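You operate a simulated robot arm through the tools that you are given. There is no shell and no other tool.

You are at the controls of a simulated robot arm. One attempt, no reset.

## Task
Rinse the tea out of the blue-sprig cup, empty it and stand it on the drainer.
Fine: cold tap, left off; the drainer by the plate rack; the clean cup stays. What is to be rubbed or washed off counts as gone when no trace of it is left.
Where things are to end (x, y in the base frame): blue-sprig cup within 0.06 m of [0.48, 1.81].

It is judged by the outcome, as a careful person would: the job done as asked, and still so three seconds after it is handed in. It fails if anything else is knocked over, pushed out of place, dropped, spilled or broken.

## Robot
A 6-joint arm with a two-finger gripper on a trunk, on a base that drives. Base frame: it is fixed to the floor where the robot stands at the start and does not move with it; the origin is under the middle of the robot, x ahead of it, y to its left, z up. Units: m, degrees, N and s.
Its first joint turns from -166.0 to 166.0 degrees. Places, roughly: blue-sprig cup [1.25, 1.75, 1]; cold tap lever [1.1, 2, 1.2]; drainer by the plate rack [0.4, 1.9, 0.9]; hot tap lever [0.8, 2.1, 1.2]; sink [0.9, 1.8, 0.8]; yellow-sprig cup [1.5, 1.75, 1]. Payload 1.71 kg.
The tool frame sits at the grasp point between the pads (the TCP): z along the fingers, y along the line on which they close. The tips reach 0.02 m beyond it. Largest opening 0.096 m; the body of the gripper starts 0.113 m behind the TCP.
Orientation is that of the tool frame in the base frame, as a unit quaternion [x, y, z, w]. With the fingers straight down and closing along the base's y, the tool's x points along the base's -x, its y along +y and its z along -z.

## Interface
- The arm moves only by the tool play_rows. Its argument "moves" is one flat list of numbers, 7 for each row, row after row: the shift along the base's x, y, z in m, then the turn, a rotation vector about the base's x, y, z in degrees, then the finger opening in m, from 0 to 0.096. In form: [x, y, z, wx, wy, wz, claw, x, y, z, wx, wy, wz, claw, ...]. A call has 1 to 20 rows; each row is the pose to reach, as a shift and turn from the pose commanded when the call began. Each row takes 0.2 s and may step no farther than 0.05 m and 8.6 degrees from the row before; otherwise, or with a gripper value out of range, the whole call is refused. Where a pose cannot be reached the arm comes as near as it can. A force on the tool above 60 N (or 10 N above the force at the start of the call, whichever is more), or a blocked arm, ends the call early, and 0.2 s more pass. Each finger travels about 0.045 m/s and halts on what it meets, pressing with about 28 N; the grip force reading is that of the motor and also rises with nothing between the fingers. The clock runs only during rows and for 0.2 s after the last one: add rows that repeat a pose to give the fingers time. The reply holds the time, the measured pose of the TCP, the force on the tool along the base axes, the opening and the grip force, in the units named above and with some noise, with the torque about the TCP (base axes, N m) and any sound that the robot's microphone picked up, and new pictures: "views" is both (left out), scene, wrist or none.
- Cameras (640 x 400 px; columns grow to the right, rows downward): "scene" is now at [0.0814, 0.1903, 1.5896]; the picture's right is [-0.21, -0.98, 0.00], its down [-0.53, 0.11, -0.84] and it looks along [0.82, -0.17, -0.55] (base axes); focal length 275 px, centre (320, 200). "wrist" rides on the gripper at [0.066, 0.014, -0.145] in the tool frame; the picture's right is [-0.21, 0.98, 0.00], its down [-0.88, -0.18, -0.45] and it looks along [-0.44, -0.09, 0.90] (tool axes); focal length 275 px, centre (320, 200). There is no depth. A picture from a camera that has moved, and an enlarged one, comes with that camera's place and axes in the base frame and with its lens.
- slide_trunk(by): slides the trunk up (or, below 0, down) by that many m; the arm and the scene camera ride with it, the base frame stays. It gives what a move gives, with no picture.
- steer(legs): drives the robot by 1 to 6 legs, each [ahead, turn to the left] in m and degrees, along the robot's own axes; the way and the turn of a leg run together, so that a leg with both is an arc; at most 1.5 m and 180 degrees a leg. The arm and the cameras ride along, it lands a little off, and it stops where it bumps. It gives what a move gives, and a new picture of the scene camera.
- pan_tilt(pan, tilt): turns the head with the scene camera to pan (to the left, within 143 degrees either way) and tilt (down, from -29 to 69), counted from straight ahead of the robot. It gives what a move gives, and a new picture of the scene camera.
- zoom(camera, box): a new picture of the part [left, top, right, bottom] of that camera's present view, enlarged. It takes no simulated time.
- job_done(): hands the job in; it is judged then, once.

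Places have to be worked out from the pictures, the camera data and where the tool is seen. Open the gripper and draw the arm clear of the work before you hand the job in, unless the task says otherwise.

The tools are called after "Request:" by a JSON object that holds its "op" and its "data". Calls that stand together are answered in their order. play_rows: Moves the arm, as the interface text tells. Its arguments: {"type":"object","properties":{"moves":{"type":"array","items":{"type":"number"}},"views":{"type":"string","enum":["both","scene","wrist","none"]}},"required":["moves"]} The other tools are called the same way: slide_trunk (by) slides the trunk up or down; steer (legs) drives the base; pan_tilt (pan, tilt) turns the head that bears the scene camera; zoom (camera, box) takes an enlarged picture of a part of a camera's view; job_done () hands the job in.

At the start:

```text
time: 0.0
eef_pos: [0.5537, 0.2267, 1.2191]
ee_rot: [0.0, 1.0, 0.0, 0.0]
contact_force: [0.5, -0.1, -0.4]
wrist_torque: [0.0, 0.0, -0.02]
width: 0.096
finger_force: 0.0
trunk travel left (down, up): [-0.175, 0.215]
robot x, y, heading: [0.0011, 0.0011, -0.1]
head pan, tilt: [-11.9, 32.2]
```

scene: 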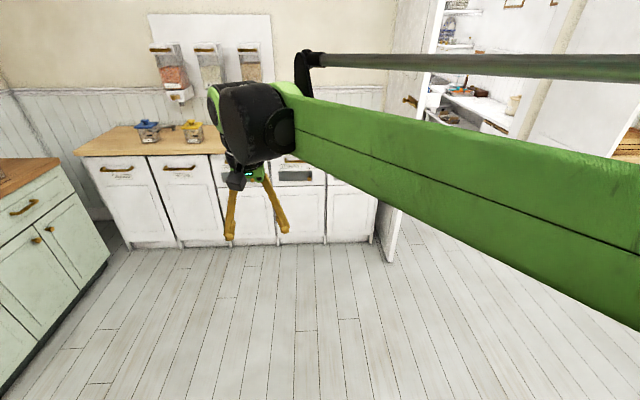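
wrist: 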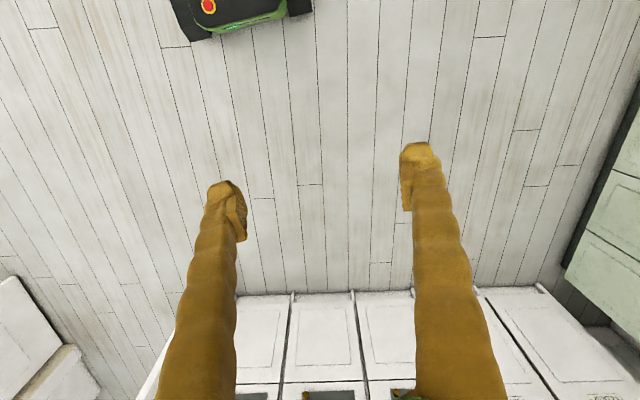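

The pictures show a counter ahead and another one on the left, where the sink should be. I'll turn the head to the left to look at the sink counter.

Request:
{"op": "pan_tilt", "data": {"pan": 60, "tilt": 25}}

```text
time: 1.4
eef_pos: [0.5351, 0.2259, 1.2269]
ee_rot: [-0.001, 1.0, 0.0, 0.007]
contact_force: [-0.2, 0.5, 0.6]
wrist_torque: [0.0, -0.08, -0.01]
width: 0.096
finger_force: 0.0
trunk travel left (down, up): [-0.175, 0.215]
robot x, y, heading: [0.0014, 0.0007, -0.0]
head pan, tilt: [60.0, 25.0]
camera scene: at [0.0392, 0.2885, 1.6017], right [0.87, -0.5, -0.01], down [-0.23, -0.37, -0.9], along [0.45, 0.78, -0.43], focal length 275 px, centre (320, 200)
```

scene: 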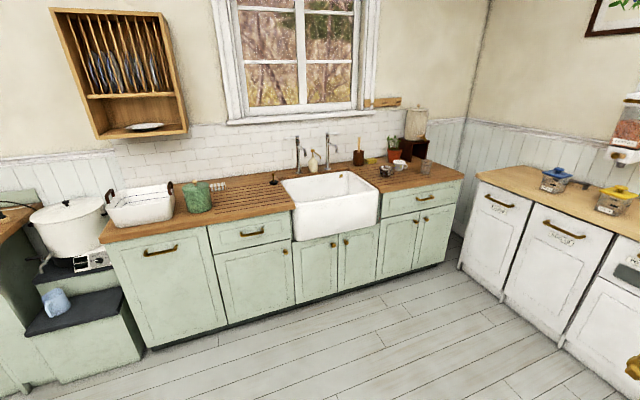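

I can see the sink counter now. I'll zoom in on the sink, taps and cups.

Request:
{"op": "zoom", "data": {"camera": "scene", "box": [260, 120, 460, 245]}}

Request:
{"op": "zoom", "data": {"camera": "scene", "box": [90, 120, 290, 245]}}

```text
3.20 times, centred on (360, 182) of scene
camera zoom: at [0.0392, 0.2885, 1.6017], right [0.87, -0.5, -0.01], down [-0.23, -0.37, -0.9], along [0.45, 0.78, -0.43], focal length 881 px, centre (192, 256)
```

zoom: 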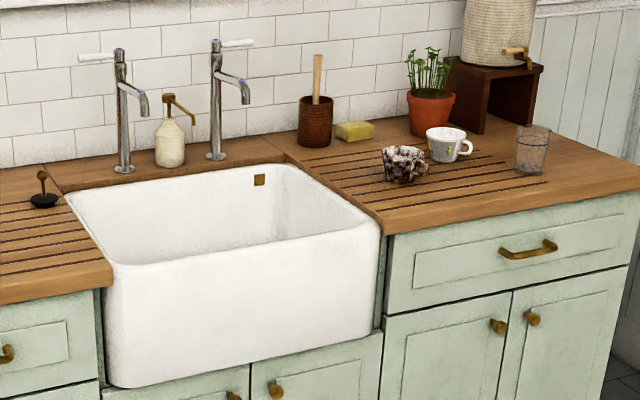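

```text
3.20 times, centred on (190, 182) of scene
camera zoom: at [0.0392, 0.2885, 1.6017], right [0.87, -0.5, -0.01], down [-0.23, -0.37, -0.9], along [0.45, 0.78, -0.43], focal length 881 px, centre (736, 256)
```

zoom: 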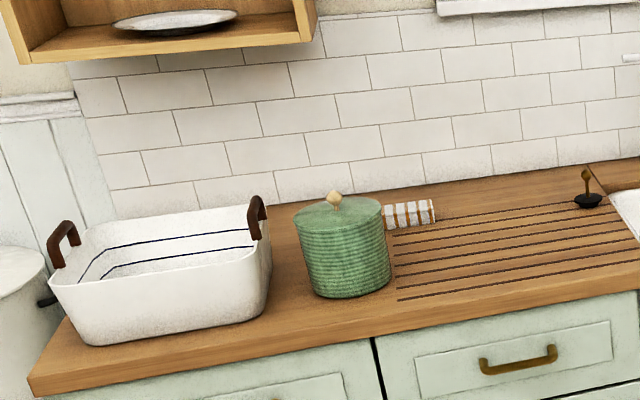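

The tea-stained cup stands on the right drainer and the cold tap is the right-hand one. I'll drive to in front of the sink, stopping a little short first to look.

Request:
{"op": "steer", "data": {"legs": [[0.88, 0], [0, 90], [0.8, 0]]}}

Request:
{"op": "pan_tilt", "data": {"pan": -15, "tilt": 38}}

```text
time: 19.1
eef_pos: [0.6186, 1.3402, 1.228]
ee_rot: [0.72, -0.694, -0.006, -0.005]
contact_force: [-0.7, 0.2, 0.1]
wrist_torque: [0.0, 0.02, 0.0]
width: 0.0959
finger_force: 0.1
trunk travel left (down, up): [-0.175, 0.215]
robot x, y, heading: [0.8646, 0.816, 92.1]
head pan, tilt: [60.0, 25.0]
camera scene: at [0.571, 0.8407, 1.6017], right [0.47, 0.88, -0.01], down [0.37, -0.21, -0.9], along [-0.8, 0.42, -0.43], focal length 275 px, centre (320, 200)
```

scene: 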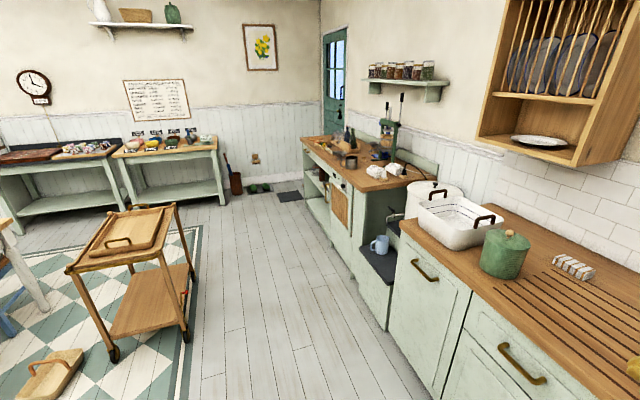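

```text
time: 20.6
eef_pos: [0.6183, 1.3214, 1.2346]
ee_rot: [0.72, -0.694, -0.01, -0.011]
contact_force: [0.0, -0.9, -0.5]
wrist_torque: [0.07, 0.01, -0.01]
width: 0.0955
finger_force: 0.1
trunk travel left (down, up): [-0.175, 0.215]
robot x, y, heading: [0.866, 0.8115, 92.3]
head pan, tilt: [-15.0, 38.0]
camera scene: at [0.6717, 0.8808, 1.5809], right [0.98, -0.22, 0.0], down [-0.14, -0.61, -0.78], along [0.17, 0.76, -0.63], focal length 275 px, centre (320, 200)
```

scene: 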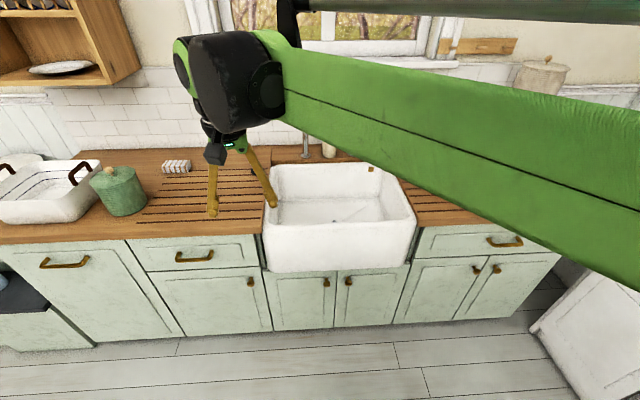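

The arm blocks much of the view but the sink is ahead, front edge of the counter about 0.65 m away. I'll drive a bit closer so taps and both drainers are within reach.

Request:
{"op": "steer", "data": {"legs": [[0.27, -2]]}}

```text
time: 23.0
eef_pos: [0.6293, 1.6021, 1.2348]
ee_rot: [0.709, -0.705, -0.01, -0.01]
contact_force: [0.7, 0.1, 0.6]
wrist_torque: [0.03, 0.03, 0.01]
width: 0.0959
finger_force: 0.1
trunk travel left (down, up): [-0.175, 0.215]
robot x, y, heading: [0.8598, 1.0838, 90.5]
head pan, tilt: [-15.0, 38.0]
camera scene: at [0.6675, 1.16, 1.5808], right [0.97, -0.25, 0.0], down [-0.16, -0.61, -0.78], along [0.2, 0.75, -0.63], focal length 275 px, centre (320, 200)
```

scene: 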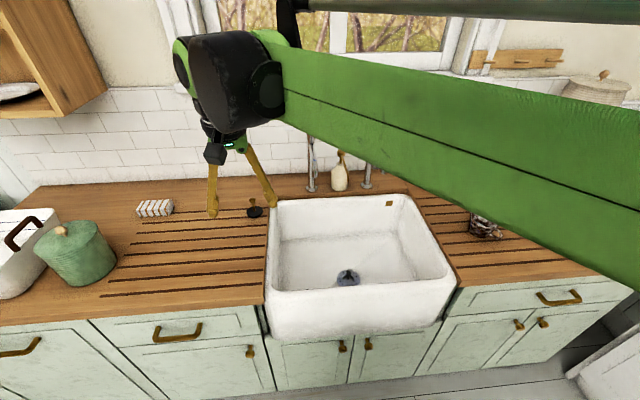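

The stained cup is just visible right of the sink behind the arm. I'll raise the tool slightly and swing it to the right towards the cup to look with the wrist camera.

Request:
{"op": "play_rows", "data": {"moves": [0.03, -0.01, 0.03, 0, 0, 0, 0.096, 0.075, -0.02, 0.05, 0, 0, 0, 0.096, 0.12, -0.03, 0.06, 0, 0, 0, 0.096, 0.165, -0.05, 0.06, 0, 0, 0, 0.096, 0.21, -0.06, 0.06, 0, 0, 0, 0.096, 0.255, -0.07, 0.06, 0, 0, 0, 0.096, 0.3, -0.08, 0.06, 0, 0, 0, 0.096, 0.345, -0.09, 0.06, 0, 0, 0, 0.096, 0.39, -0.1, 0.06, 0, 0, 0, 0.096, 0.435, -0.1, 0.06, 0, 0, 0, 0.096, 0.48, -0.1, 0.06, 0, 0, 0, 0.096, 0.525, -0.1, 0.06, 0, 0, 0, 0.096, 0.57, -0.1, 0.06, 0, 0, 0, 0.096, 0.615, -0.1, 0.06, 0, 0, 0, 0.096, 0.615, -0.1, 0.06, 0, 0, 0, 0.096]}}

```text
refused: row 2 steps farther than a row can; nothing moved
```

The step was slightly too long; I'll use smaller steps.

Request:
{"op": "play_rows", "data": {"moves": [0.03, -0.01, 0.02, 0, 0, 0, 0.096, 0.07, -0.02, 0.04, 0, 0, 0, 0.096, 0.11, -0.03, 0.06, 0, 0, 0, 0.096, 0.155, -0.045, 0.06, 0, 0, 0, 0.096, 0.2, -0.06, 0.06, 0, 0, 0, 0.096, 0.245, -0.07, 0.06, 0, 0, 0, 0.096, 0.29, -0.08, 0.06, 0, 0, 0, 0.096, 0.335, -0.09, 0.06, 0, 0, 0, 0.096, 0.38, -0.1, 0.06, 0, 0, 0, 0.096, 0.425, -0.1, 0.06, 0, 0, 0, 0.096, 0.47, -0.1, 0.06, 0, 0, 0, 0.096, 0.515, -0.1, 0.06, 0, 0, 0, 0.096, 0.56, -0.1, 0.06, 0, 0, 0, 0.096, 0.605, -0.1, 0.06, 0, 0, 0, 0.096, 0.605, -0.1, 0.06, 0, 0, 0, 0.096]}}

```text
time: 26.2
eef_pos: [1.2335, 1.4859, 1.2996]
ee_rot: [0.708, -0.706, -0.015, -0.014]
contact_force: [0.5, -0.4, 0.0]
wrist_torque: [-0.08, 0.05, 0.0]
width: 0.0957
finger_force: 0.0
trunk travel left (down, up): [-0.175, 0.215]
robot x, y, heading: [0.856, 1.0844, 90.4]
head pan, tilt: [-15.0, 38.0]
camera scene: at [0.6677, 1.1629, 1.5858], right [0.97, -0.24, 0.0], down [-0.14, -0.57, -0.81], along [0.19, 0.79, -0.58], focal length 275 px, centre (320, 200)
camera wrist: at [1.2198, 1.4149, 1.4409], right [-0.98, 0.2, 0.01], down [0.18, 0.86, 0.48], along [0.09, 0.47, -0.88], focal length 275 px, centre (320, 200)
```

scene: 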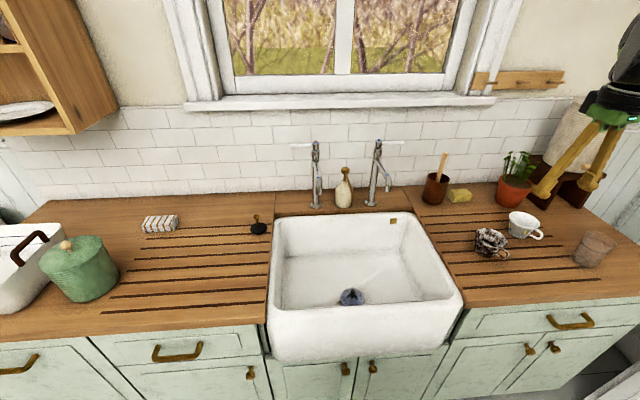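
wrist: 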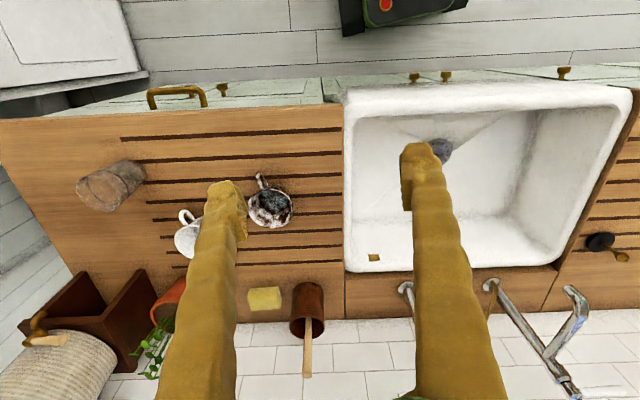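

Both cups are in sight now. I'll zoom in on the stained cup from both cameras, and on the taps.

Request:
{"op": "zoom", "data": {"camera": "scene", "box": [410, 170, 630, 308]}}

Request:
{"op": "zoom", "data": {"camera": "wrist", "box": [160, 150, 320, 250]}}

Request:
{"op": "zoom", "data": {"camera": "scene", "box": [260, 120, 460, 245]}}

```text
2.90 times, centred on (520, 239) of scene
camera zoom: at [0.6677, 1.1629, 1.5858], right [0.97, -0.24, 0.0], down [-0.14, -0.57, -0.81], along [0.19, 0.79, -0.58], focal length 798 px, centre (-260, 87)
```

zoom: 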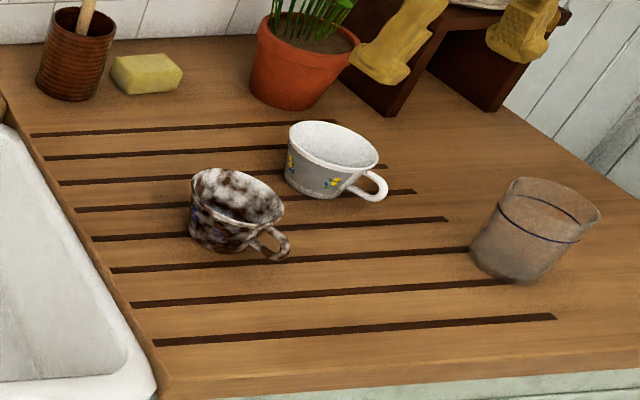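

```text
4.00 times, centred on (240, 200) of wrist
camera zoom: at [1.2198, 1.4149, 1.4409], right [-0.98, 0.2, 0.01], down [0.18, 0.86, 0.48], along [0.09, 0.47, -0.88], focal length 1101 px, centre (640, 200)
```

zoom: 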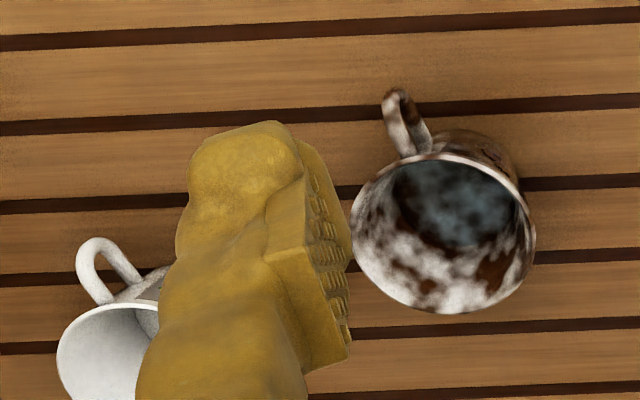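

```text
3.20 times, centred on (360, 182) of scene
camera zoom: at [0.6677, 1.1629, 1.5858], right [0.97, -0.24, 0.0], down [-0.14, -0.57, -0.81], along [0.19, 0.79, -0.58], focal length 881 px, centre (192, 256)
```

zoom: 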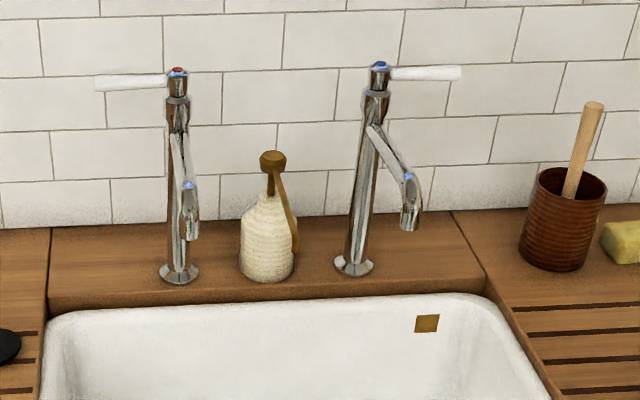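

From the pictures: cold tap column about (1.08, 2.0), its lever points to +x at z≈1.18 ending near x≈1.18, and the spout mouth near (1.08, 1.87, 1.06). I'll first go to the lever, turning the tool so its fingers close along y, staying above, and take a look.

Request:
{"op": "play_rows", "data": {"moves": [0, 0.03, 0.01, 0, 0, -8.2, 0.096, -0.005, 0.065, 0.02, 0, 0, -16.4, 0.096, -0.01, 0.1, 0.03, 0, 0, -24.6, 0.096, -0.02, 0.135, 0.03, 0, 0, -32.8, 0.096, -0.025, 0.17, 0.03, 0, 0, -41, 0.096, -0.03, 0.205, 0.03, 0, 0, -49.2, 0.08, -0.035, 0.24, 0.03, 0, 0, -57.4, 0.07, -0.04, 0.275, 0.03, 0, 0, -65.6, 0.06, -0.045, 0.31, 0.03, 0, 0, -73.8, 0.06, -0.05, 0.335, 0.03, 0, 0, -82, 0.06, -0.055, 0.35, 0.03, 0, 0, -90, 0.06, -0.055, 0.35, 0.03, 0, 0, -90, 0.06]}}

```text
time: 28.8
eef_pos: [1.1796, 1.8343, 1.3313]
ee_rot: [-0.002, 1.0, 0.0, 0.022]
contact_force: [-0.8, 0.6, 0.3]
wrist_torque: [-0.02, 0.01, -0.01]
width: 0.0598
finger_force: 0.1
trunk travel left (down, up): [-0.175, 0.215]
robot x, y, heading: [0.8584, 1.0857, 90.5]
head pan, tilt: [-15.0, 38.0]
camera scene: at [0.6675, 1.1609, 1.5808], right [0.97, -0.25, 0.0], down [-0.16, -0.61, -0.78], along [0.2, 0.75, -0.63], focal length 275 px, centre (320, 200)
camera wrist: at [1.107, 1.8482, 1.4719], right [0.2, 0.98, 0.01], down [0.86, -0.18, 0.48], along [0.47, -0.09, -0.88], focal length 275 px, centre (320, 200)
```

scene: 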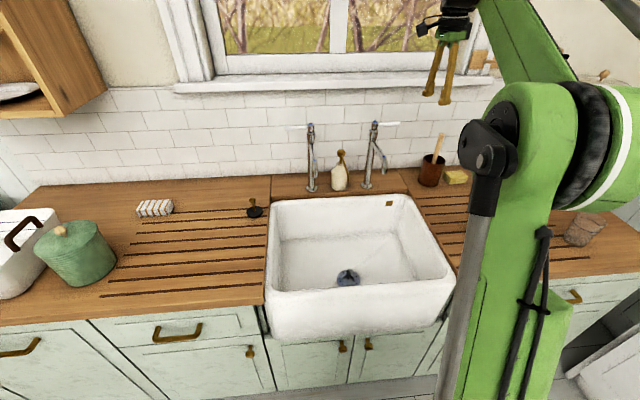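
wrist: 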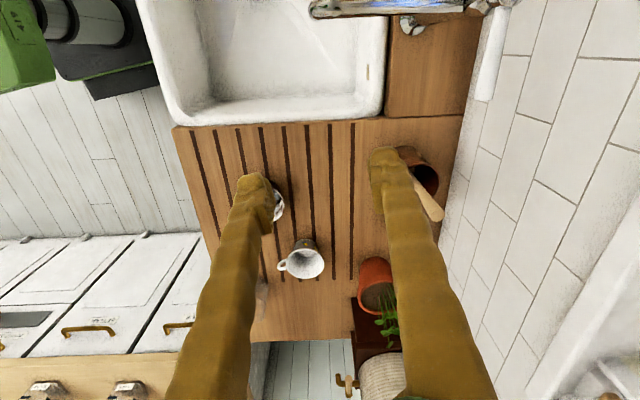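

The wrist view puts the lever end at about (1.18, 2.00, 1.18). I'll tilt the tool 25° so the gripper body stays away from the window sill, and come down straddling the lever at x≈1.16.

Request:
{"op": "play_rows", "data": {"moves": [-0.005, 0.01, 0, 8.3, 0, 0, 0.06, -0.01, 0.03, 0, 16.6, 0, 0, 0.06, -0.015, 0.06, -0.01, 25, 0, 0, 0.06, -0.02, 0.1, -0.03, 25, 0, 0, 0.06, -0.02, 0.135, -0.05, 25, 0, 0, 0.06, -0.02, 0.164, -0.07, 25, 0, 0, 0.06, -0.02, 0.164, -0.07, 25, 0, 0, 0.06]}}

```text
time: 30.4
eef_pos: [1.1587, 1.9993, 1.2606]
ee_rot: [0.003, 0.976, 0.216, 0.022]
contact_force: [-0.7, -0.4, -0.2]
wrist_torque: [-0.01, 0.0, 0.0]
width: 0.0599
finger_force: 0.0
trunk travel left (down, up): [-0.175, 0.215]
robot x, y, heading: [0.8613, 1.0861, 90.4]
head pan, tilt: [-15.0, 38.0]
camera scene: at [0.6677, 1.1612, 1.5808], right [0.97, -0.25, 0.0], down [-0.16, -0.61, -0.78], along [0.2, 0.75, -0.63], focal length 275 px, centre (320, 200)
camera wrist: at [1.0864, 1.9524, 1.3937], right [0.2, 0.88, 0.42], down [0.86, -0.37, 0.36], along [0.47, 0.29, -0.83], focal length 275 px, centre (320, 200)
```

scene: 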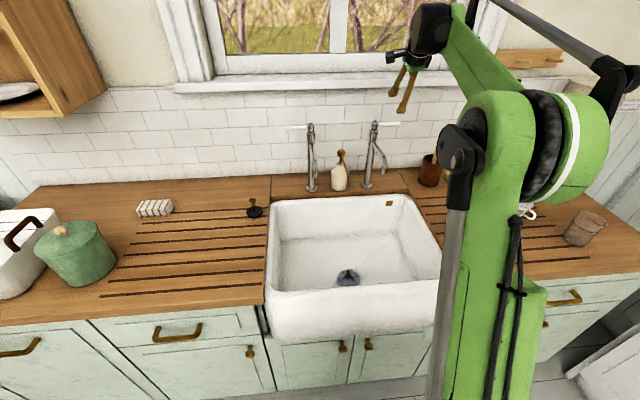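
wrist: 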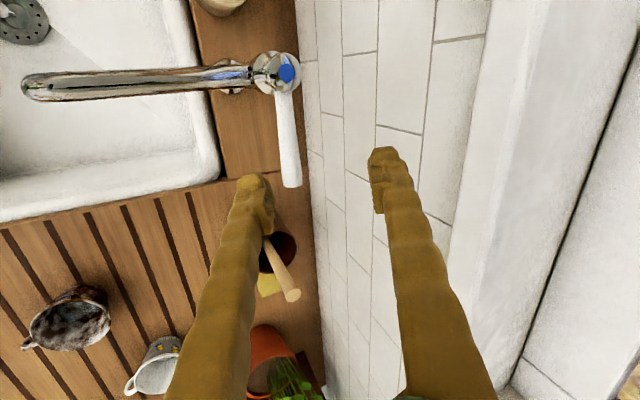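

The lever lies between the two fingers as planned. Descending straight so the fingers straddle it.

Request:
{"op": "play_rows", "data": {"moves": [0, 0.004, -0.03, 0, 0, 0, 0.06, 0, 0.004, -0.06, 0, 0, 0, 0.06, 0, 0.004, -0.084, 0, 0, 0, 0.06, 0, 0.004, -0.084, 0, 0, 0, 0.06]}}

```text
time: 31.4
eef_pos: [1.158, 2.0036, 1.178]
ee_rot: [0.002, 0.976, 0.216, 0.022]
contact_force: [-0.9, 0.3, 0.1]
wrist_torque: [0.01, -0.02, 0.02]
width: 0.0598
finger_force: 0.1
trunk travel left (down, up): [-0.175, 0.215]
robot x, y, heading: [0.8549, 1.0846, 90.3]
head pan, tilt: [-15.0, 38.0]
camera scene: at [0.6677, 1.1607, 1.5808], right [0.97, -0.25, 0.0], down [-0.16, -0.61, -0.78], along [0.2, 0.75, -0.63], focal length 275 px, centre (320, 200)
camera wrist: at [1.0853, 1.9553, 1.31], right [0.2, 0.88, 0.42], down [0.86, -0.37, 0.36], along [0.47, 0.29, -0.83], focal length 275 px, centre (320, 200)
```

scene: 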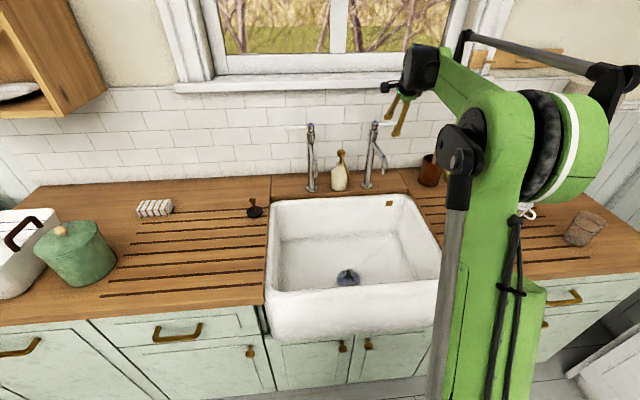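
wrist: 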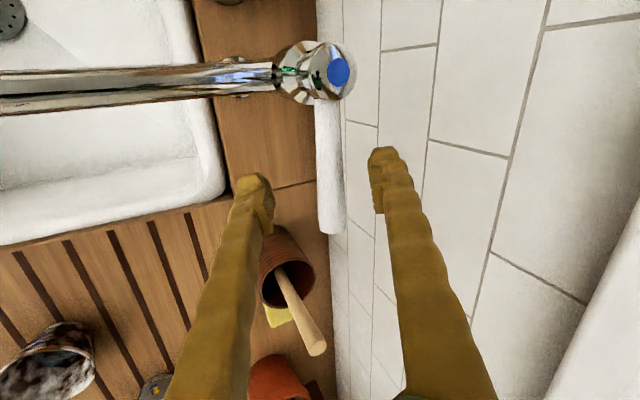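

The fingers straddle the lever. I'll pull gently towards -y (the front) and watch force and lever.

Request:
{"op": "play_rows", "data": {"moves": [0, -0.012, 0, 0, 0, 0, 0.06, 0, -0.024, 0, 0, 0, 0, 0.06, 0, -0.034, 0, 0, 0, 0, 0.06, -0.002, -0.044, 0, 0, 0, 0, 0.06, -0.004, -0.052, 0, 0, 0, 0, 0.06]}}

```text
time: 32.6
eef_pos: [1.1545, 1.9502, 1.178]
ee_rot: [0.003, 0.976, 0.216, 0.022]
contact_force: [1.0, -1.4, 4.1]
wrist_torque: [0.19, 0.08, 0.0]
width: 0.0607
finger_force: 0.6
trunk travel left (down, up): [-0.175, 0.215]
robot x, y, heading: [0.8587, 1.0847, 90.2]
head pan, tilt: [-15.0, 38.0]
camera scene: at [0.6677, 1.1604, 1.5808], right [0.97, -0.25, 0.0], down [-0.16, -0.61, -0.78], along [0.2, 0.75, -0.63], focal length 275 px, centre (320, 200)
camera wrist: at [1.0823, 1.9026, 1.3108], right [0.2, 0.88, 0.42], down [0.86, -0.37, 0.36], along [0.47, 0.29, -0.83], focal length 275 px, centre (320, 200)
```

scene: 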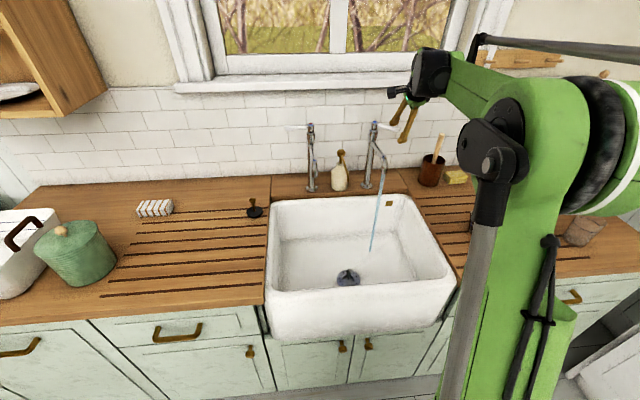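
wrist: 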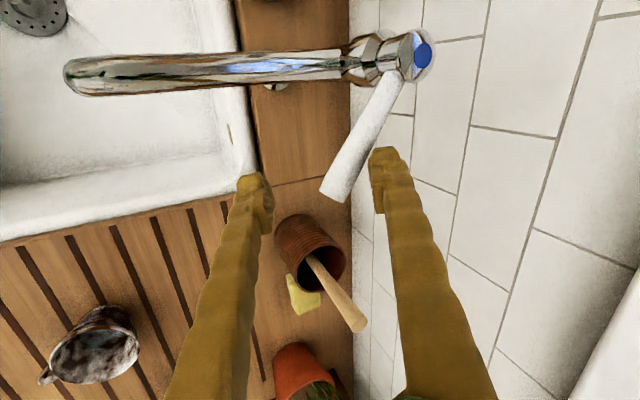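

Water is running from the cold tap. I'll open it a little more, then back the fingers off the lever upward.

Request:
{"op": "play_rows", "data": {"moves": [-0.004, -0.01, 0, 0, 0, 0, 0.06, -0.01, -0.02, 0, 0, 0, 0, 0.06, -0.01, -0.02, 0, 0, 0, 0, 0.06, -0.01, -0.013, 0.0, 0, 0, 0, 0.06, -0.01, -0.013, 0.03, 0, 0, 0, 0.06, -0.01, -0.02, 0.07, 0, 0, 0, 0.06, -0.01, -0.03, 0.11, 0, 0, 0, 0.06, -0.01, -0.06, 0.13, 0, 0, 0, 0.06, -0.01, -0.06, 0.13, 0, 0, 0, 0.06]}}

Request:
{"op": "zoom", "data": {"camera": "scene", "box": [270, 110, 430, 310]}}

```text
time: 34.6
eef_pos: [1.1448, 1.8891, 1.3078]
ee_rot: [0.002, 0.976, 0.216, 0.022]
contact_force: [0.5, -1.2, 0.8]
wrist_torque: [0.05, 0.01, -0.03]
width: 0.0602
finger_force: 0.1
trunk travel left (down, up): [-0.175, 0.215]
robot x, y, heading: [0.8569, 1.0849, 90.5]
head pan, tilt: [-15.0, 38.0]
camera scene: at [0.6674, 1.1595, 1.5808], right [0.97, -0.25, 0.0], down [-0.16, -0.61, -0.78], along [0.2, 0.75, -0.63], focal length 275 px, centre (320, 200)
camera wrist: at [1.0719, 1.843, 1.4419], right [0.2, 0.88, 0.42], down [0.86, -0.37, 0.36], along [0.47, 0.29, -0.83], focal length 275 px, centre (320, 200)
```

scene: 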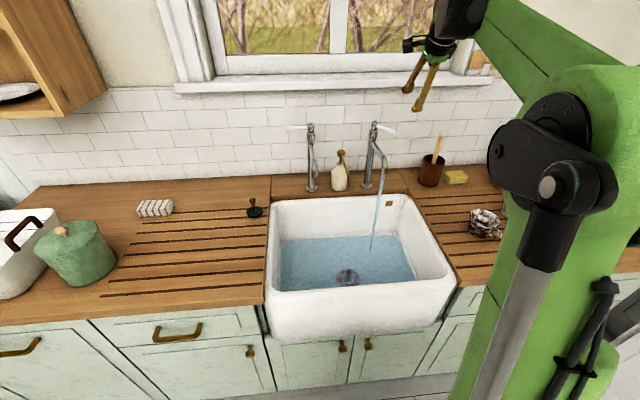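
wrist: 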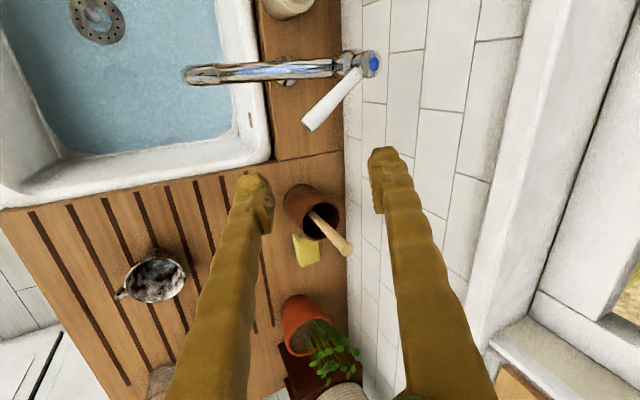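

```text
2.00 times, centred on (350, 210) of scene
camera zoom: at [0.6674, 1.1595, 1.5808], right [0.97, -0.25, 0.0], down [-0.16, -0.61, -0.78], along [0.2, 0.75, -0.63], focal length 551 px, centre (260, 180)
```

zoom: 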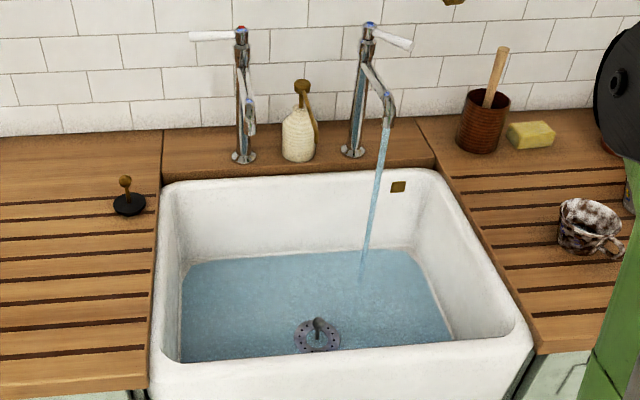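

The sink floor now shows a film of water; I need to know whether it drains or fills. I'll hold still briefly and compare.

Request:
{"op": "play_rows", "data": {"moves": [0, 0, 0, 0, 0, 0, 0.06, 0, 0, 0, 0, 0, 0, 0.06, 0, 0, 0, 0, 0, 0, 0.06, 0, 0, 0, 0, 0, 0, 0.06], "views": "none"}}

Request:
{"op": "zoom", "data": {"camera": "scene", "box": [270, 110, 430, 310]}}

Request:
{"op": "zoom", "data": {"camera": "wrist", "box": [0, 0, 280, 175]}}

```text
time: 35.6
eef_pos: [1.1439, 1.8913, 1.3083]
ee_rot: [0.001, 0.976, 0.216, 0.022]
contact_force: [-0.8, 0.5, 0.4]
wrist_torque: [0.0, -0.02, 0.01]
width: 0.0602
finger_force: 0.1
trunk travel left (down, up): [-0.175, 0.215]
robot x, y, heading: [0.8556, 1.0844, 90.6]
head pan, tilt: [-15.0, 38.0]
```

```text
2.00 times, centred on (350, 210) of scene
camera zoom: at [0.6676, 1.1605, 1.5808], right [0.97, -0.25, 0.0], down [-0.16, -0.61, -0.78], along [0.2, 0.75, -0.63], focal length 551 px, centre (260, 180)
```

zoom: 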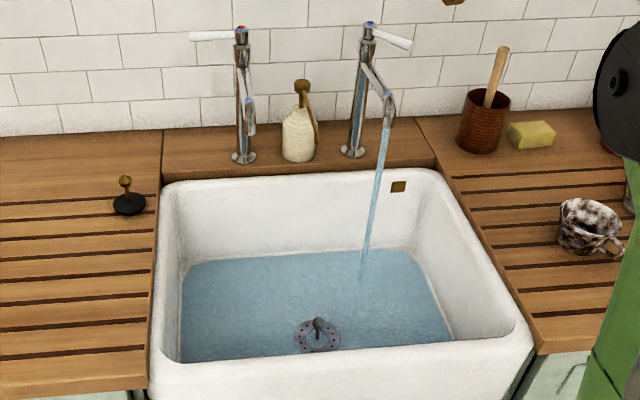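

```text
2.29 times, centred on (140, 88) of wrist
camera zoom: at [1.072, 1.8443, 1.441], right [0.2, 0.88, 0.42], down [0.86, -0.37, 0.36], along [0.47, 0.29, -0.83], focal length 629 px, centre (731, 457)
```

zoom: 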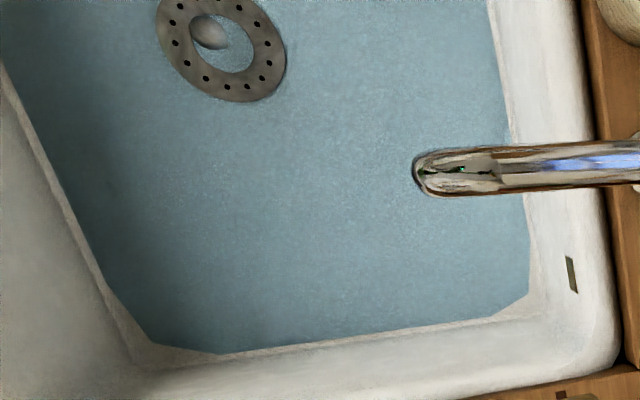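

The level stays as a thin film: the drain is open, so the tap can run. The stream falls at about (1.08, 1.87). Now I'll zoom on the stained cup to measure it before fetching it.

Request:
{"op": "zoom", "data": {"camera": "wrist", "box": [100, 230, 228, 310]}}

Request:
{"op": "zoom", "data": {"camera": "scene", "box": [430, 180, 558, 260]}}

```text
5.00 times, centred on (164, 270) of wrist
camera zoom: at [1.072, 1.8443, 1.441], right [0.2, 0.88, 0.42], down [0.86, -0.37, 0.36], along [0.47, 0.29, -0.83], focal length 1376 px, centre (1100, -150)
```

zoom: 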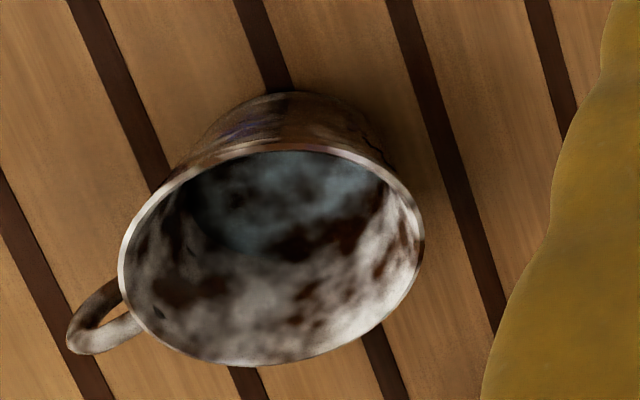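

```text
5.00 times, centred on (494, 220) of scene
camera zoom: at [0.6676, 1.1605, 1.5808], right [0.97, -0.25, 0.0], down [-0.16, -0.61, -0.78], along [0.2, 0.75, -0.63], focal length 1377 px, centre (-550, 100)
```

zoom: 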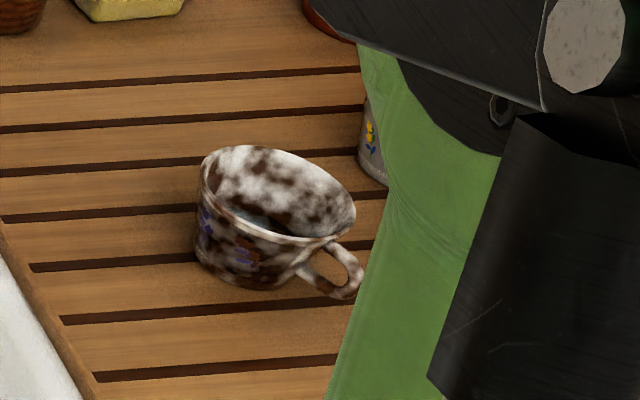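

Three sightlines agree: cup rim centre at about (1.369, 1.671, 0.96), counter at z≈0.895, rim about 9 cm wide, handle pointing towards the robot (-y). I'll back away from the tap and bring the tool upright in front of the cup first.

Request:
{"op": "play_rows", "data": {"moves": [0.0156, -0.042, 0.01, -5, 0, 0, 0.06, 0.031, -0.084, 0.02, -10, 0, 0, 0.06, 0.047, -0.126, 0.02, -15, 0, 0, 0.07, 0.062, -0.168, 0.02, -20, 0, 0, 0.08, 0.078, -0.21, 0.02, -25, 0, 0, 0.096, 0.094, -0.252, 0.02, -25, 0, 0, 0.096, 0.11, -0.294, 0.02, -25, 0, 0, 0.096, 0.125, -0.336, 0.01, -25, 0, 0, 0.096, 0.14, -0.378, 0, -25, 0, 0, 0.096, 0.156, -0.42, -0.01, -25, 0, 0, 0.096, 0.156, -0.42, -0.01, -25, 0, 0, 0.096], "views": "none"}}

Request:
{"op": "play_rows", "data": {"moves": [0, 0, 0, 0, 0, -8.2, 0.096, 0, 0, 0, 0, 0, -16.4, 0.096, 0, 0, 0, 0, 0, -24.6, 0.096, 0, 0, 0, 0, 0, -32.8, 0.096, 0, 0, 0, 0, 0, -41, 0.096, 0, 0, 0, 0, 0, -49.2, 0.096, 0, 0, 0, 0, 0, -57.4, 0.096, 0, 0, 0, 0, 0, -65.6, 0.096, 0, 0, 0, 0, 0, -73.8, 0.096, 0, 0, 0, 0, 0, -82, 0.096, 0, 0, 0, 0, 0, -90, 0.096, 0, 0, 0, 0, 0, -90, 0.096]}}

```text
time: 38.0
eef_pos: [1.3034, 1.4717, 1.2954]
ee_rot: [-0.003, 1.0, 0.0, 0.022]
contact_force: [0.1, -0.5, -0.7]
wrist_torque: [0.03, -0.02, 0.01]
width: 0.0961
finger_force: 0.1
trunk travel left (down, up): [-0.175, 0.215]
robot x, y, heading: [0.8543, 1.0877, 90.4]
head pan, tilt: [-15.0, 38.0]
```

```text
time: 40.6
eef_pos: [1.3005, 1.4703, 1.2967]
ee_rot: [0.706, 0.708, -0.015, 0.017]
contact_force: [-0.2, 0.4, 0.8]
wrist_torque: [0.04, 0.01, -0.01]
width: 0.0963
finger_force: 0.1
trunk travel left (down, up): [-0.175, 0.215]
robot x, y, heading: [0.8592, 1.0832, 90.4]
head pan, tilt: [-15.0, 38.0]
camera scene: at [0.6676, 1.1603, 1.5808], right [0.97, -0.25, 0.0], down [-0.16, -0.61, -0.78], along [0.2, 0.75, -0.63], focal length 275 px, centre (320, 200)
camera wrist: at [1.3133, 1.5432, 1.4384], right [0.98, -0.2, 0.01], down [-0.18, -0.86, 0.48], along [-0.09, -0.47, -0.88], focal length 275 px, centre (320, 200)
```

scene: 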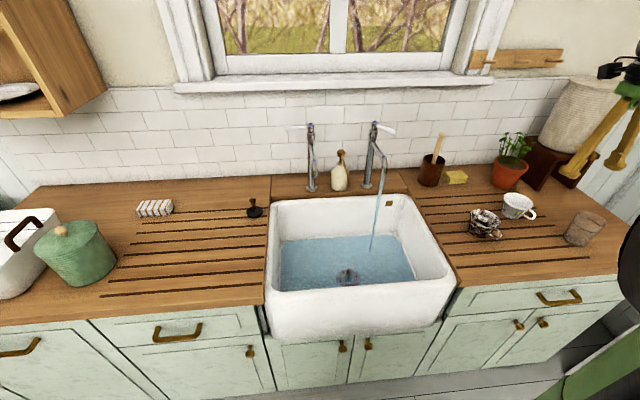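
wrist: 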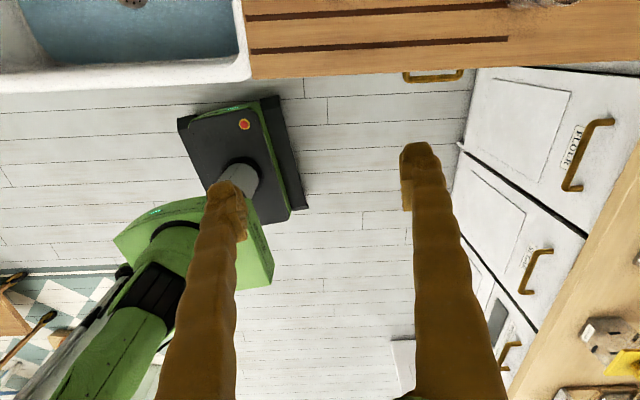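

The tool is rolled so that the camera will be on top. Now I tilt the fingers to point forward (30° below horizontal) and lower towards a pre-grasp place in front of the cup.

Request:
{"op": "play_rows", "data": {"moves": [0.008, 0, -0.015, 7.75, 0, 0, 0.096, 0.016, 0, -0.03, 15.5, 0, 0, 0.096, 0.025, 0, -0.05, 23.25, 0, 0, 0.096, 0.033, 0, -0.07, 31, 0, 0, 0.096, 0.042, 0, -0.09, 38.75, 0, 0, 0.096, 0.05, 0, -0.11, 46.5, 0, 0, 0.096, 0.058, 0, -0.13, 54.25, 0, 0, 0.096, 0.067, 0, -0.15, 62, 0, 0, 0.096, 0.067, 0, -0.15, 62, 0, 0, 0.096]}}

```text
time: 42.6
eef_pos: [1.368, 1.4719, 1.1476]
ee_rot: [0.613, 0.616, 0.351, -0.349]
contact_force: [0.3, 0.7, -0.2]
wrist_torque: [0.02, 0.02, 0.04]
width: 0.0959
finger_force: 0.1
trunk travel left (down, up): [-0.175, 0.215]
robot x, y, heading: [0.8561, 1.0846, 90.4]
head pan, tilt: [-15.0, 38.0]
camera scene: at [0.6682, 1.1601, 1.5809], right [0.97, -0.25, 0.0], down [-0.16, -0.61, -0.78], along [0.2, 0.75, -0.63], focal length 275 px, centre (320, 200)
camera wrist: at [1.38, 1.3799, 1.2759], right [0.98, -0.1, -0.17], down [-0.18, -0.83, -0.53], along [-0.09, 0.55, -0.83], focal length 275 px, centre (320, 200)
```

scene: 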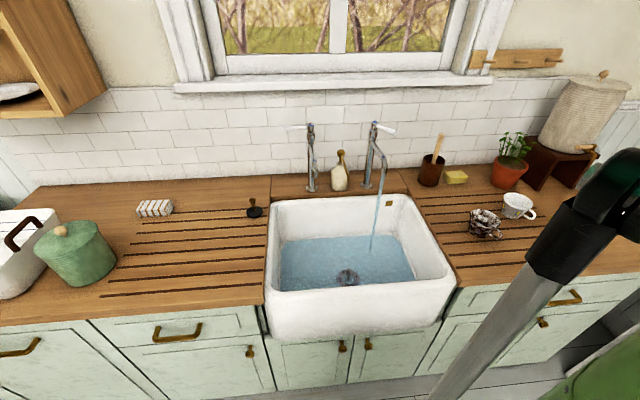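
wrist: 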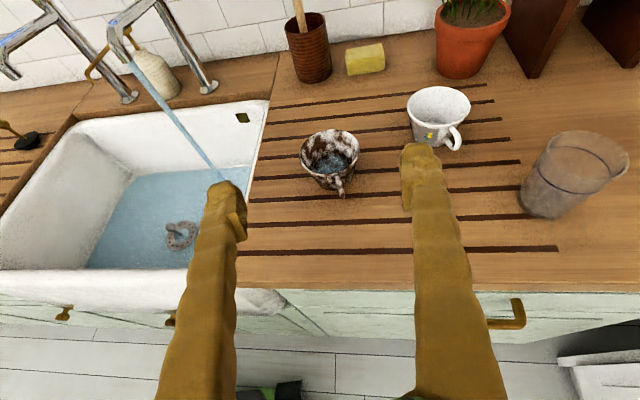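

The view is clear: cup centred between the finger lines, handle facing the gripper. I'll move to the pre-grasp point along the tool axis and check again.

Request:
{"op": "play_rows", "data": {"moves": [0, 0.02, -0.037, 0, 0, 0, 0.096, 0, 0.04, -0.074, 0, 0, 0, 0.096, 0, 0.06, -0.111, 0, 0, 0, 0.096, 0, 0.082, -0.147, 0, 0, 0, 0.096, 0, 0.082, -0.147, 0, 0, 0, 0.096]}}

```text
time: 43.8
eef_pos: [1.3686, 1.5536, 0.9988]
ee_rot: [0.613, 0.615, 0.352, -0.35]
contact_force: [0.3, -0.2, -0.3]
wrist_torque: [-0.01, 0.01, 0.01]
width: 0.096
finger_force: 0.1
trunk travel left (down, up): [-0.175, 0.215]
robot x, y, heading: [0.8583, 1.0839, 90.3]
head pan, tilt: [-15.0, 38.0]
camera scene: at [0.668, 1.1606, 1.5808], right [0.97, -0.25, 0.0], down [-0.16, -0.61, -0.78], along [0.2, 0.75, -0.63], focal length 275 px, centre (320, 200)
camera wrist: at [1.3804, 1.4634, 1.128], right [0.98, -0.1, -0.17], down [-0.18, -0.83, -0.53], along [-0.09, 0.55, -0.83], focal length 275 px, centre (320, 200)
```

scene: 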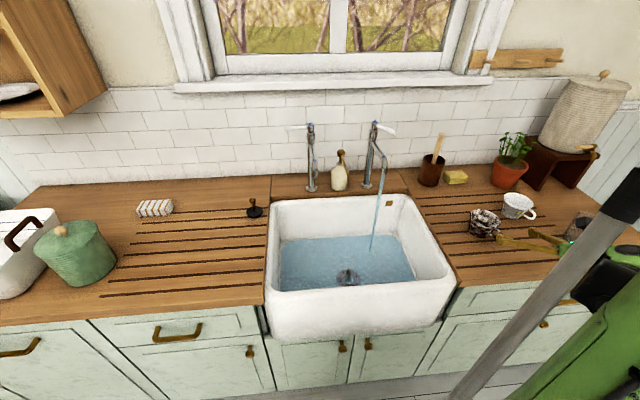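
wrist: 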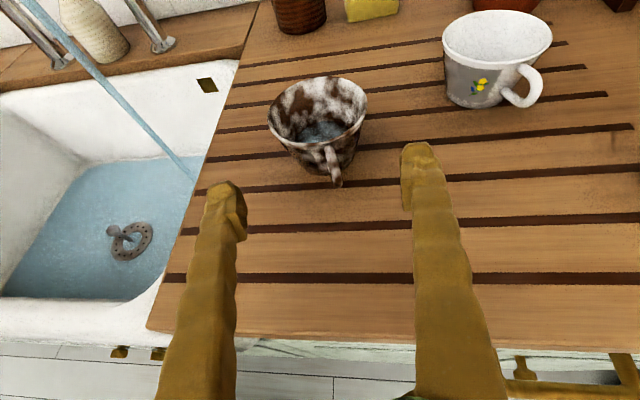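

Alignment is good (cup centre about (1.370, 1.677)). Advancing along the tool axis so the fingers pass each side of the cup at mid-height.

Request:
{"op": "play_rows", "data": {"moves": [0, 0.03, -0.018, 0, 0, 0, 0.096, 0, 0.06, -0.036, 0, 0, 0, 0.096, 0.001, 0.09, -0.053, 0, 0, 0, 0.096, 0.001, 0.122, -0.071, 0, 0, 0, 0.096, 0.001, 0.122, -0.071, 0, 0, 0, 0.096]}}

```text
time: 45.0
eef_pos: [1.3696, 1.6735, 0.9291]
ee_rot: [0.613, 0.616, 0.351, -0.349]
contact_force: [0.2, 0.0, 0.0]
wrist_torque: [0.0, 0.03, 0.05]
width: 0.0959
finger_force: 0.0
trunk travel left (down, up): [-0.175, 0.215]
robot x, y, heading: [0.8497, 1.0835, 90.6]
head pan, tilt: [-15.0, 38.0]
camera scene: at [0.6678, 1.1608, 1.5808], right [0.97, -0.25, 0.0], down [-0.16, -0.61, -0.78], along [0.2, 0.75, -0.63], focal length 275 px, centre (320, 200)
camera wrist: at [1.3815, 1.5831, 1.0585], right [0.98, -0.1, -0.17], down [-0.18, -0.83, -0.53], along [-0.09, 0.55, -0.83], focal length 275 px, centre (320, 200)
```

scene: 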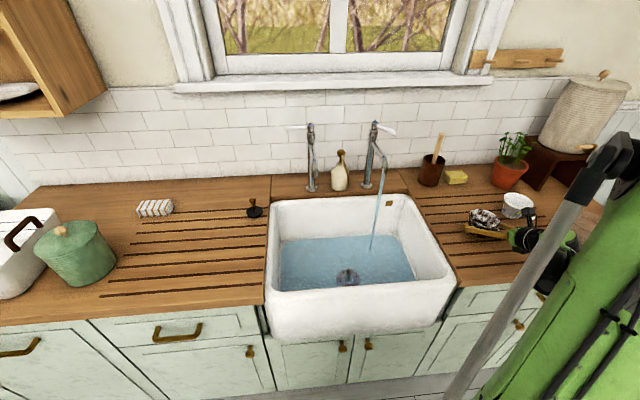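
wrist: 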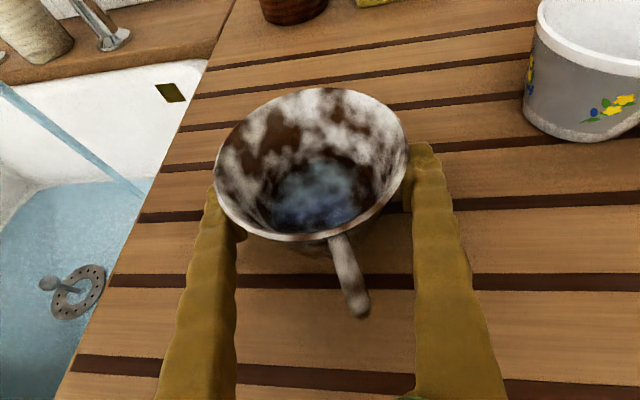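

The cup sits between the fingers with no contact. Closing gradually on the cup body.

Request:
{"op": "play_rows", "data": {"moves": [0, 0, 0, 0, 0, 0, 0.088, 0, 0, 0, 0, 0, 0, 0.08, 0, 0, 0, 0, 0, 0, 0.074, 0, 0, 0, 0, 0, 0, 0.068, 0, 0, 0, 0, 0, 0, 0.062, 0, 0, 0, 0, 0, 0, 0.056, 0, 0, 0, 0, 0, 0, 0.05, 0, 0, 0, 0, 0, 0, 0.05, 0, 0, 0, 0, 0, 0, 0.05]}}

```text
time: 47.0
eef_pos: [1.3681, 1.674, 0.9301]
ee_rot: [0.613, 0.616, 0.351, -0.35]
contact_force: [0.1, 0.0, 0.1]
wrist_torque: [-0.01, 0.02, 0.02]
width: 0.0802
finger_force: 27.7
trunk travel left (down, up): [-0.175, 0.215]
robot x, y, heading: [0.8544, 1.0863, 90.4]
head pan, tilt: [-15.0, 38.0]
camera scene: at [0.6677, 1.1604, 1.5808], right [0.97, -0.25, 0.0], down [-0.16, -0.61, -0.78], along [0.2, 0.75, -0.63], focal length 275 px, centre (320, 200)
camera wrist: at [1.3816, 1.5827, 1.0588], right [0.98, -0.1, -0.17], down [-0.18, -0.83, -0.53], along [-0.09, 0.55, -0.83], focal length 275 px, centre (320, 200)
```

scene: 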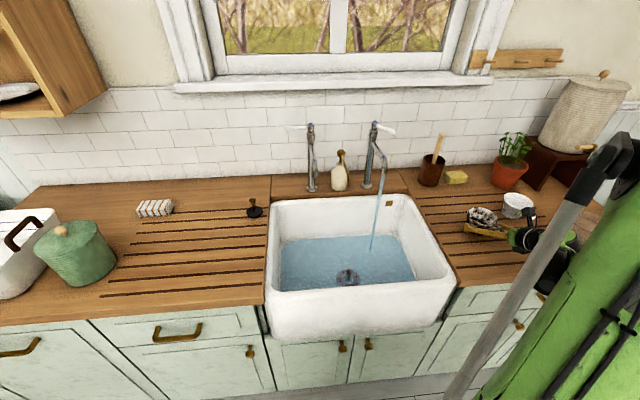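
wrist: 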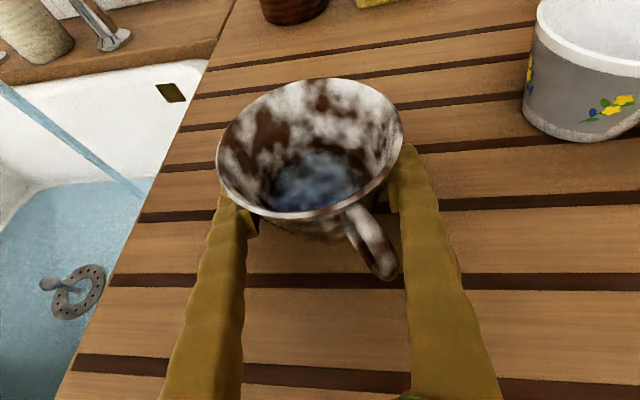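

Grip reads 0.080 m with 28 N; the cup shifted about 1 cm and its handle turned slightly, but it's held. I'll lift just 3 cm to test the hold.

Request:
{"op": "play_rows", "data": {"moves": [0, 0, 0.01, 0, 0, 0, 0.05, 0, 0, 0.02, 0, 0, 0, 0.05, 0, 0, 0.03, 0, 0, 0, 0.05, 0, 0, 0.03, 0, 0, 0, 0.05]}}

Request:
{"op": "zoom", "data": {"camera": "scene", "box": [430, 180, 558, 260]}}

```text
time: 48.0
eef_pos: [1.3675, 1.6744, 0.9595]
ee_rot: [0.613, 0.615, 0.352, -0.349]
contact_force: [-0.3, 0.3, -1.5]
wrist_torque: [-0.05, -0.01, -0.03]
width: 0.0798
finger_force: 28.7
trunk travel left (down, up): [-0.175, 0.215]
robot x, y, heading: [0.8576, 1.0868, 90.4]
head pan, tilt: [-15.0, 38.0]
camera scene: at [0.6676, 1.1603, 1.5808], right [0.97, -0.25, 0.0], down [-0.16, -0.61, -0.78], along [0.2, 0.75, -0.63], focal length 275 px, centre (320, 200)
camera wrist: at [1.3808, 1.5833, 1.0887], right [0.98, -0.1, -0.17], down [-0.18, -0.83, -0.53], along [-0.09, 0.55, -0.83], focal length 275 px, centre (320, 200)
```

scene: 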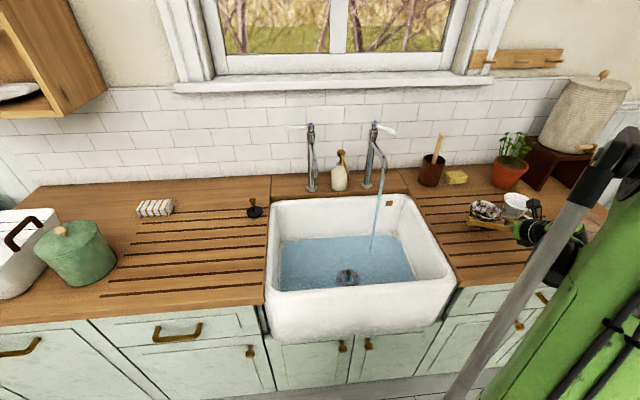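
wrist: 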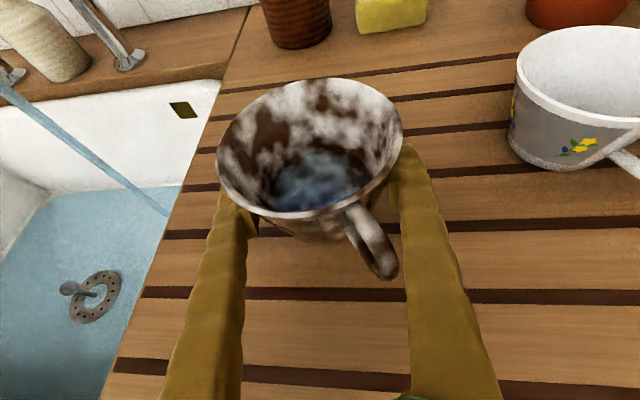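

```text
5.00 times, centred on (494, 220) of scene
camera zoom: at [0.6676, 1.1603, 1.5808], right [0.97, -0.25, 0.0], down [-0.16, -0.61, -0.78], along [0.2, 0.75, -0.63], focal length 1377 px, centre (-550, 100)
```

zoom: 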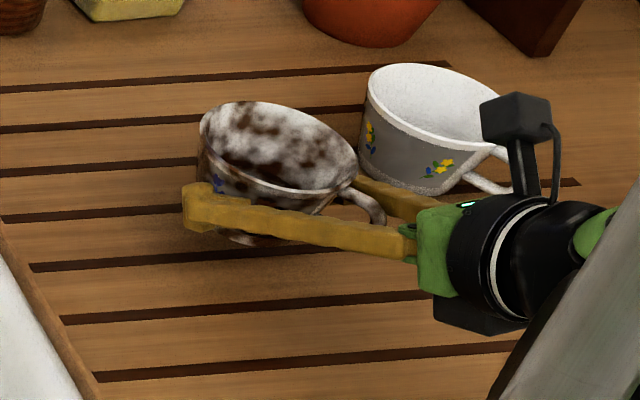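

The cup is held firmly and level. I'll lift it a little more and carry it level over the sink in front of the stream.

Request:
{"op": "play_rows", "data": {"moves": [0, 0, 0.035, 0, 0, 0, 0.05, -0.02, 0.002, 0.07, 0, 0, 0, 0.05, -0.06, 0.006, 0.07, 0, 0, 0, 0.05, -0.1, 0.01, 0.07, 0, 0, 0, 0.05, -0.14, 0.015, 0.07, 0, 0, 0, 0.05, -0.18, 0.02, 0.07, 0, 0, 0, 0.05, -0.22, 0.025, 0.07, 0, 0, 0, 0.05, -0.26, 0.025, 0.07, 0, 0, 0, 0.05, -0.291, 0.025, 0.07, 0, 0, 0, 0.05, -0.291, 0.025, 0.04, 0, 0, 0, 0.05, -0.291, 0.03, 0, 0, 0, 0, 0.05, -0.291, 0.035, -0.035, 0, 0, 0, 0.05, -0.291, 0.035, -0.035, 0, 0, 0, 0.05]}}

```text
time: 50.8
eef_pos: [1.077, 1.7111, 0.9244]
ee_rot: [0.614, 0.615, 0.351, -0.349]
contact_force: [0.5, 0.5, -1.7]
wrist_torque: [-0.01, -0.01, 0.02]
width: 0.0797
finger_force: 28.1
trunk travel left (down, up): [-0.175, 0.215]
robot x, y, heading: [0.857, 1.0852, 90.4]
head pan, tilt: [-15.0, 38.0]
camera scene: at [0.668, 1.1611, 1.5808], right [0.97, -0.25, 0.0], down [-0.16, -0.61, -0.78], along [0.2, 0.75, -0.63], focal length 275 px, centre (320, 200)
camera wrist: at [1.0898, 1.6201, 1.0532], right [0.98, -0.1, -0.17], down [-0.18, -0.83, -0.53], along [-0.09, 0.55, -0.83], focal length 275 px, centre (320, 200)
```

scene: 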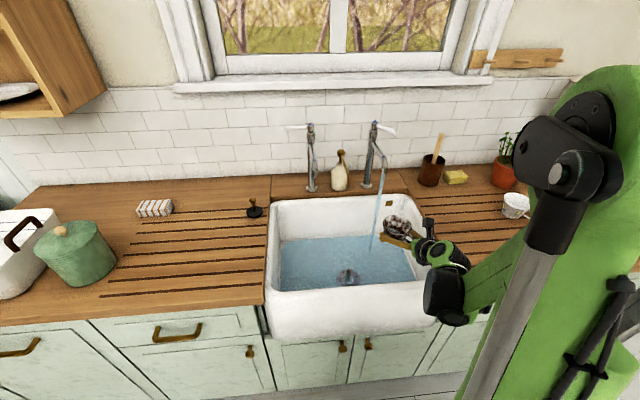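
wrist: 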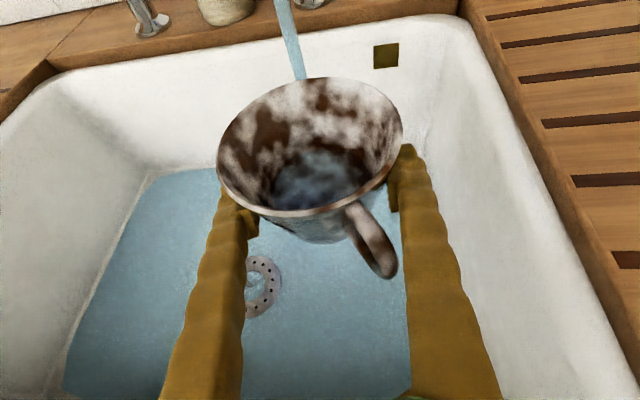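

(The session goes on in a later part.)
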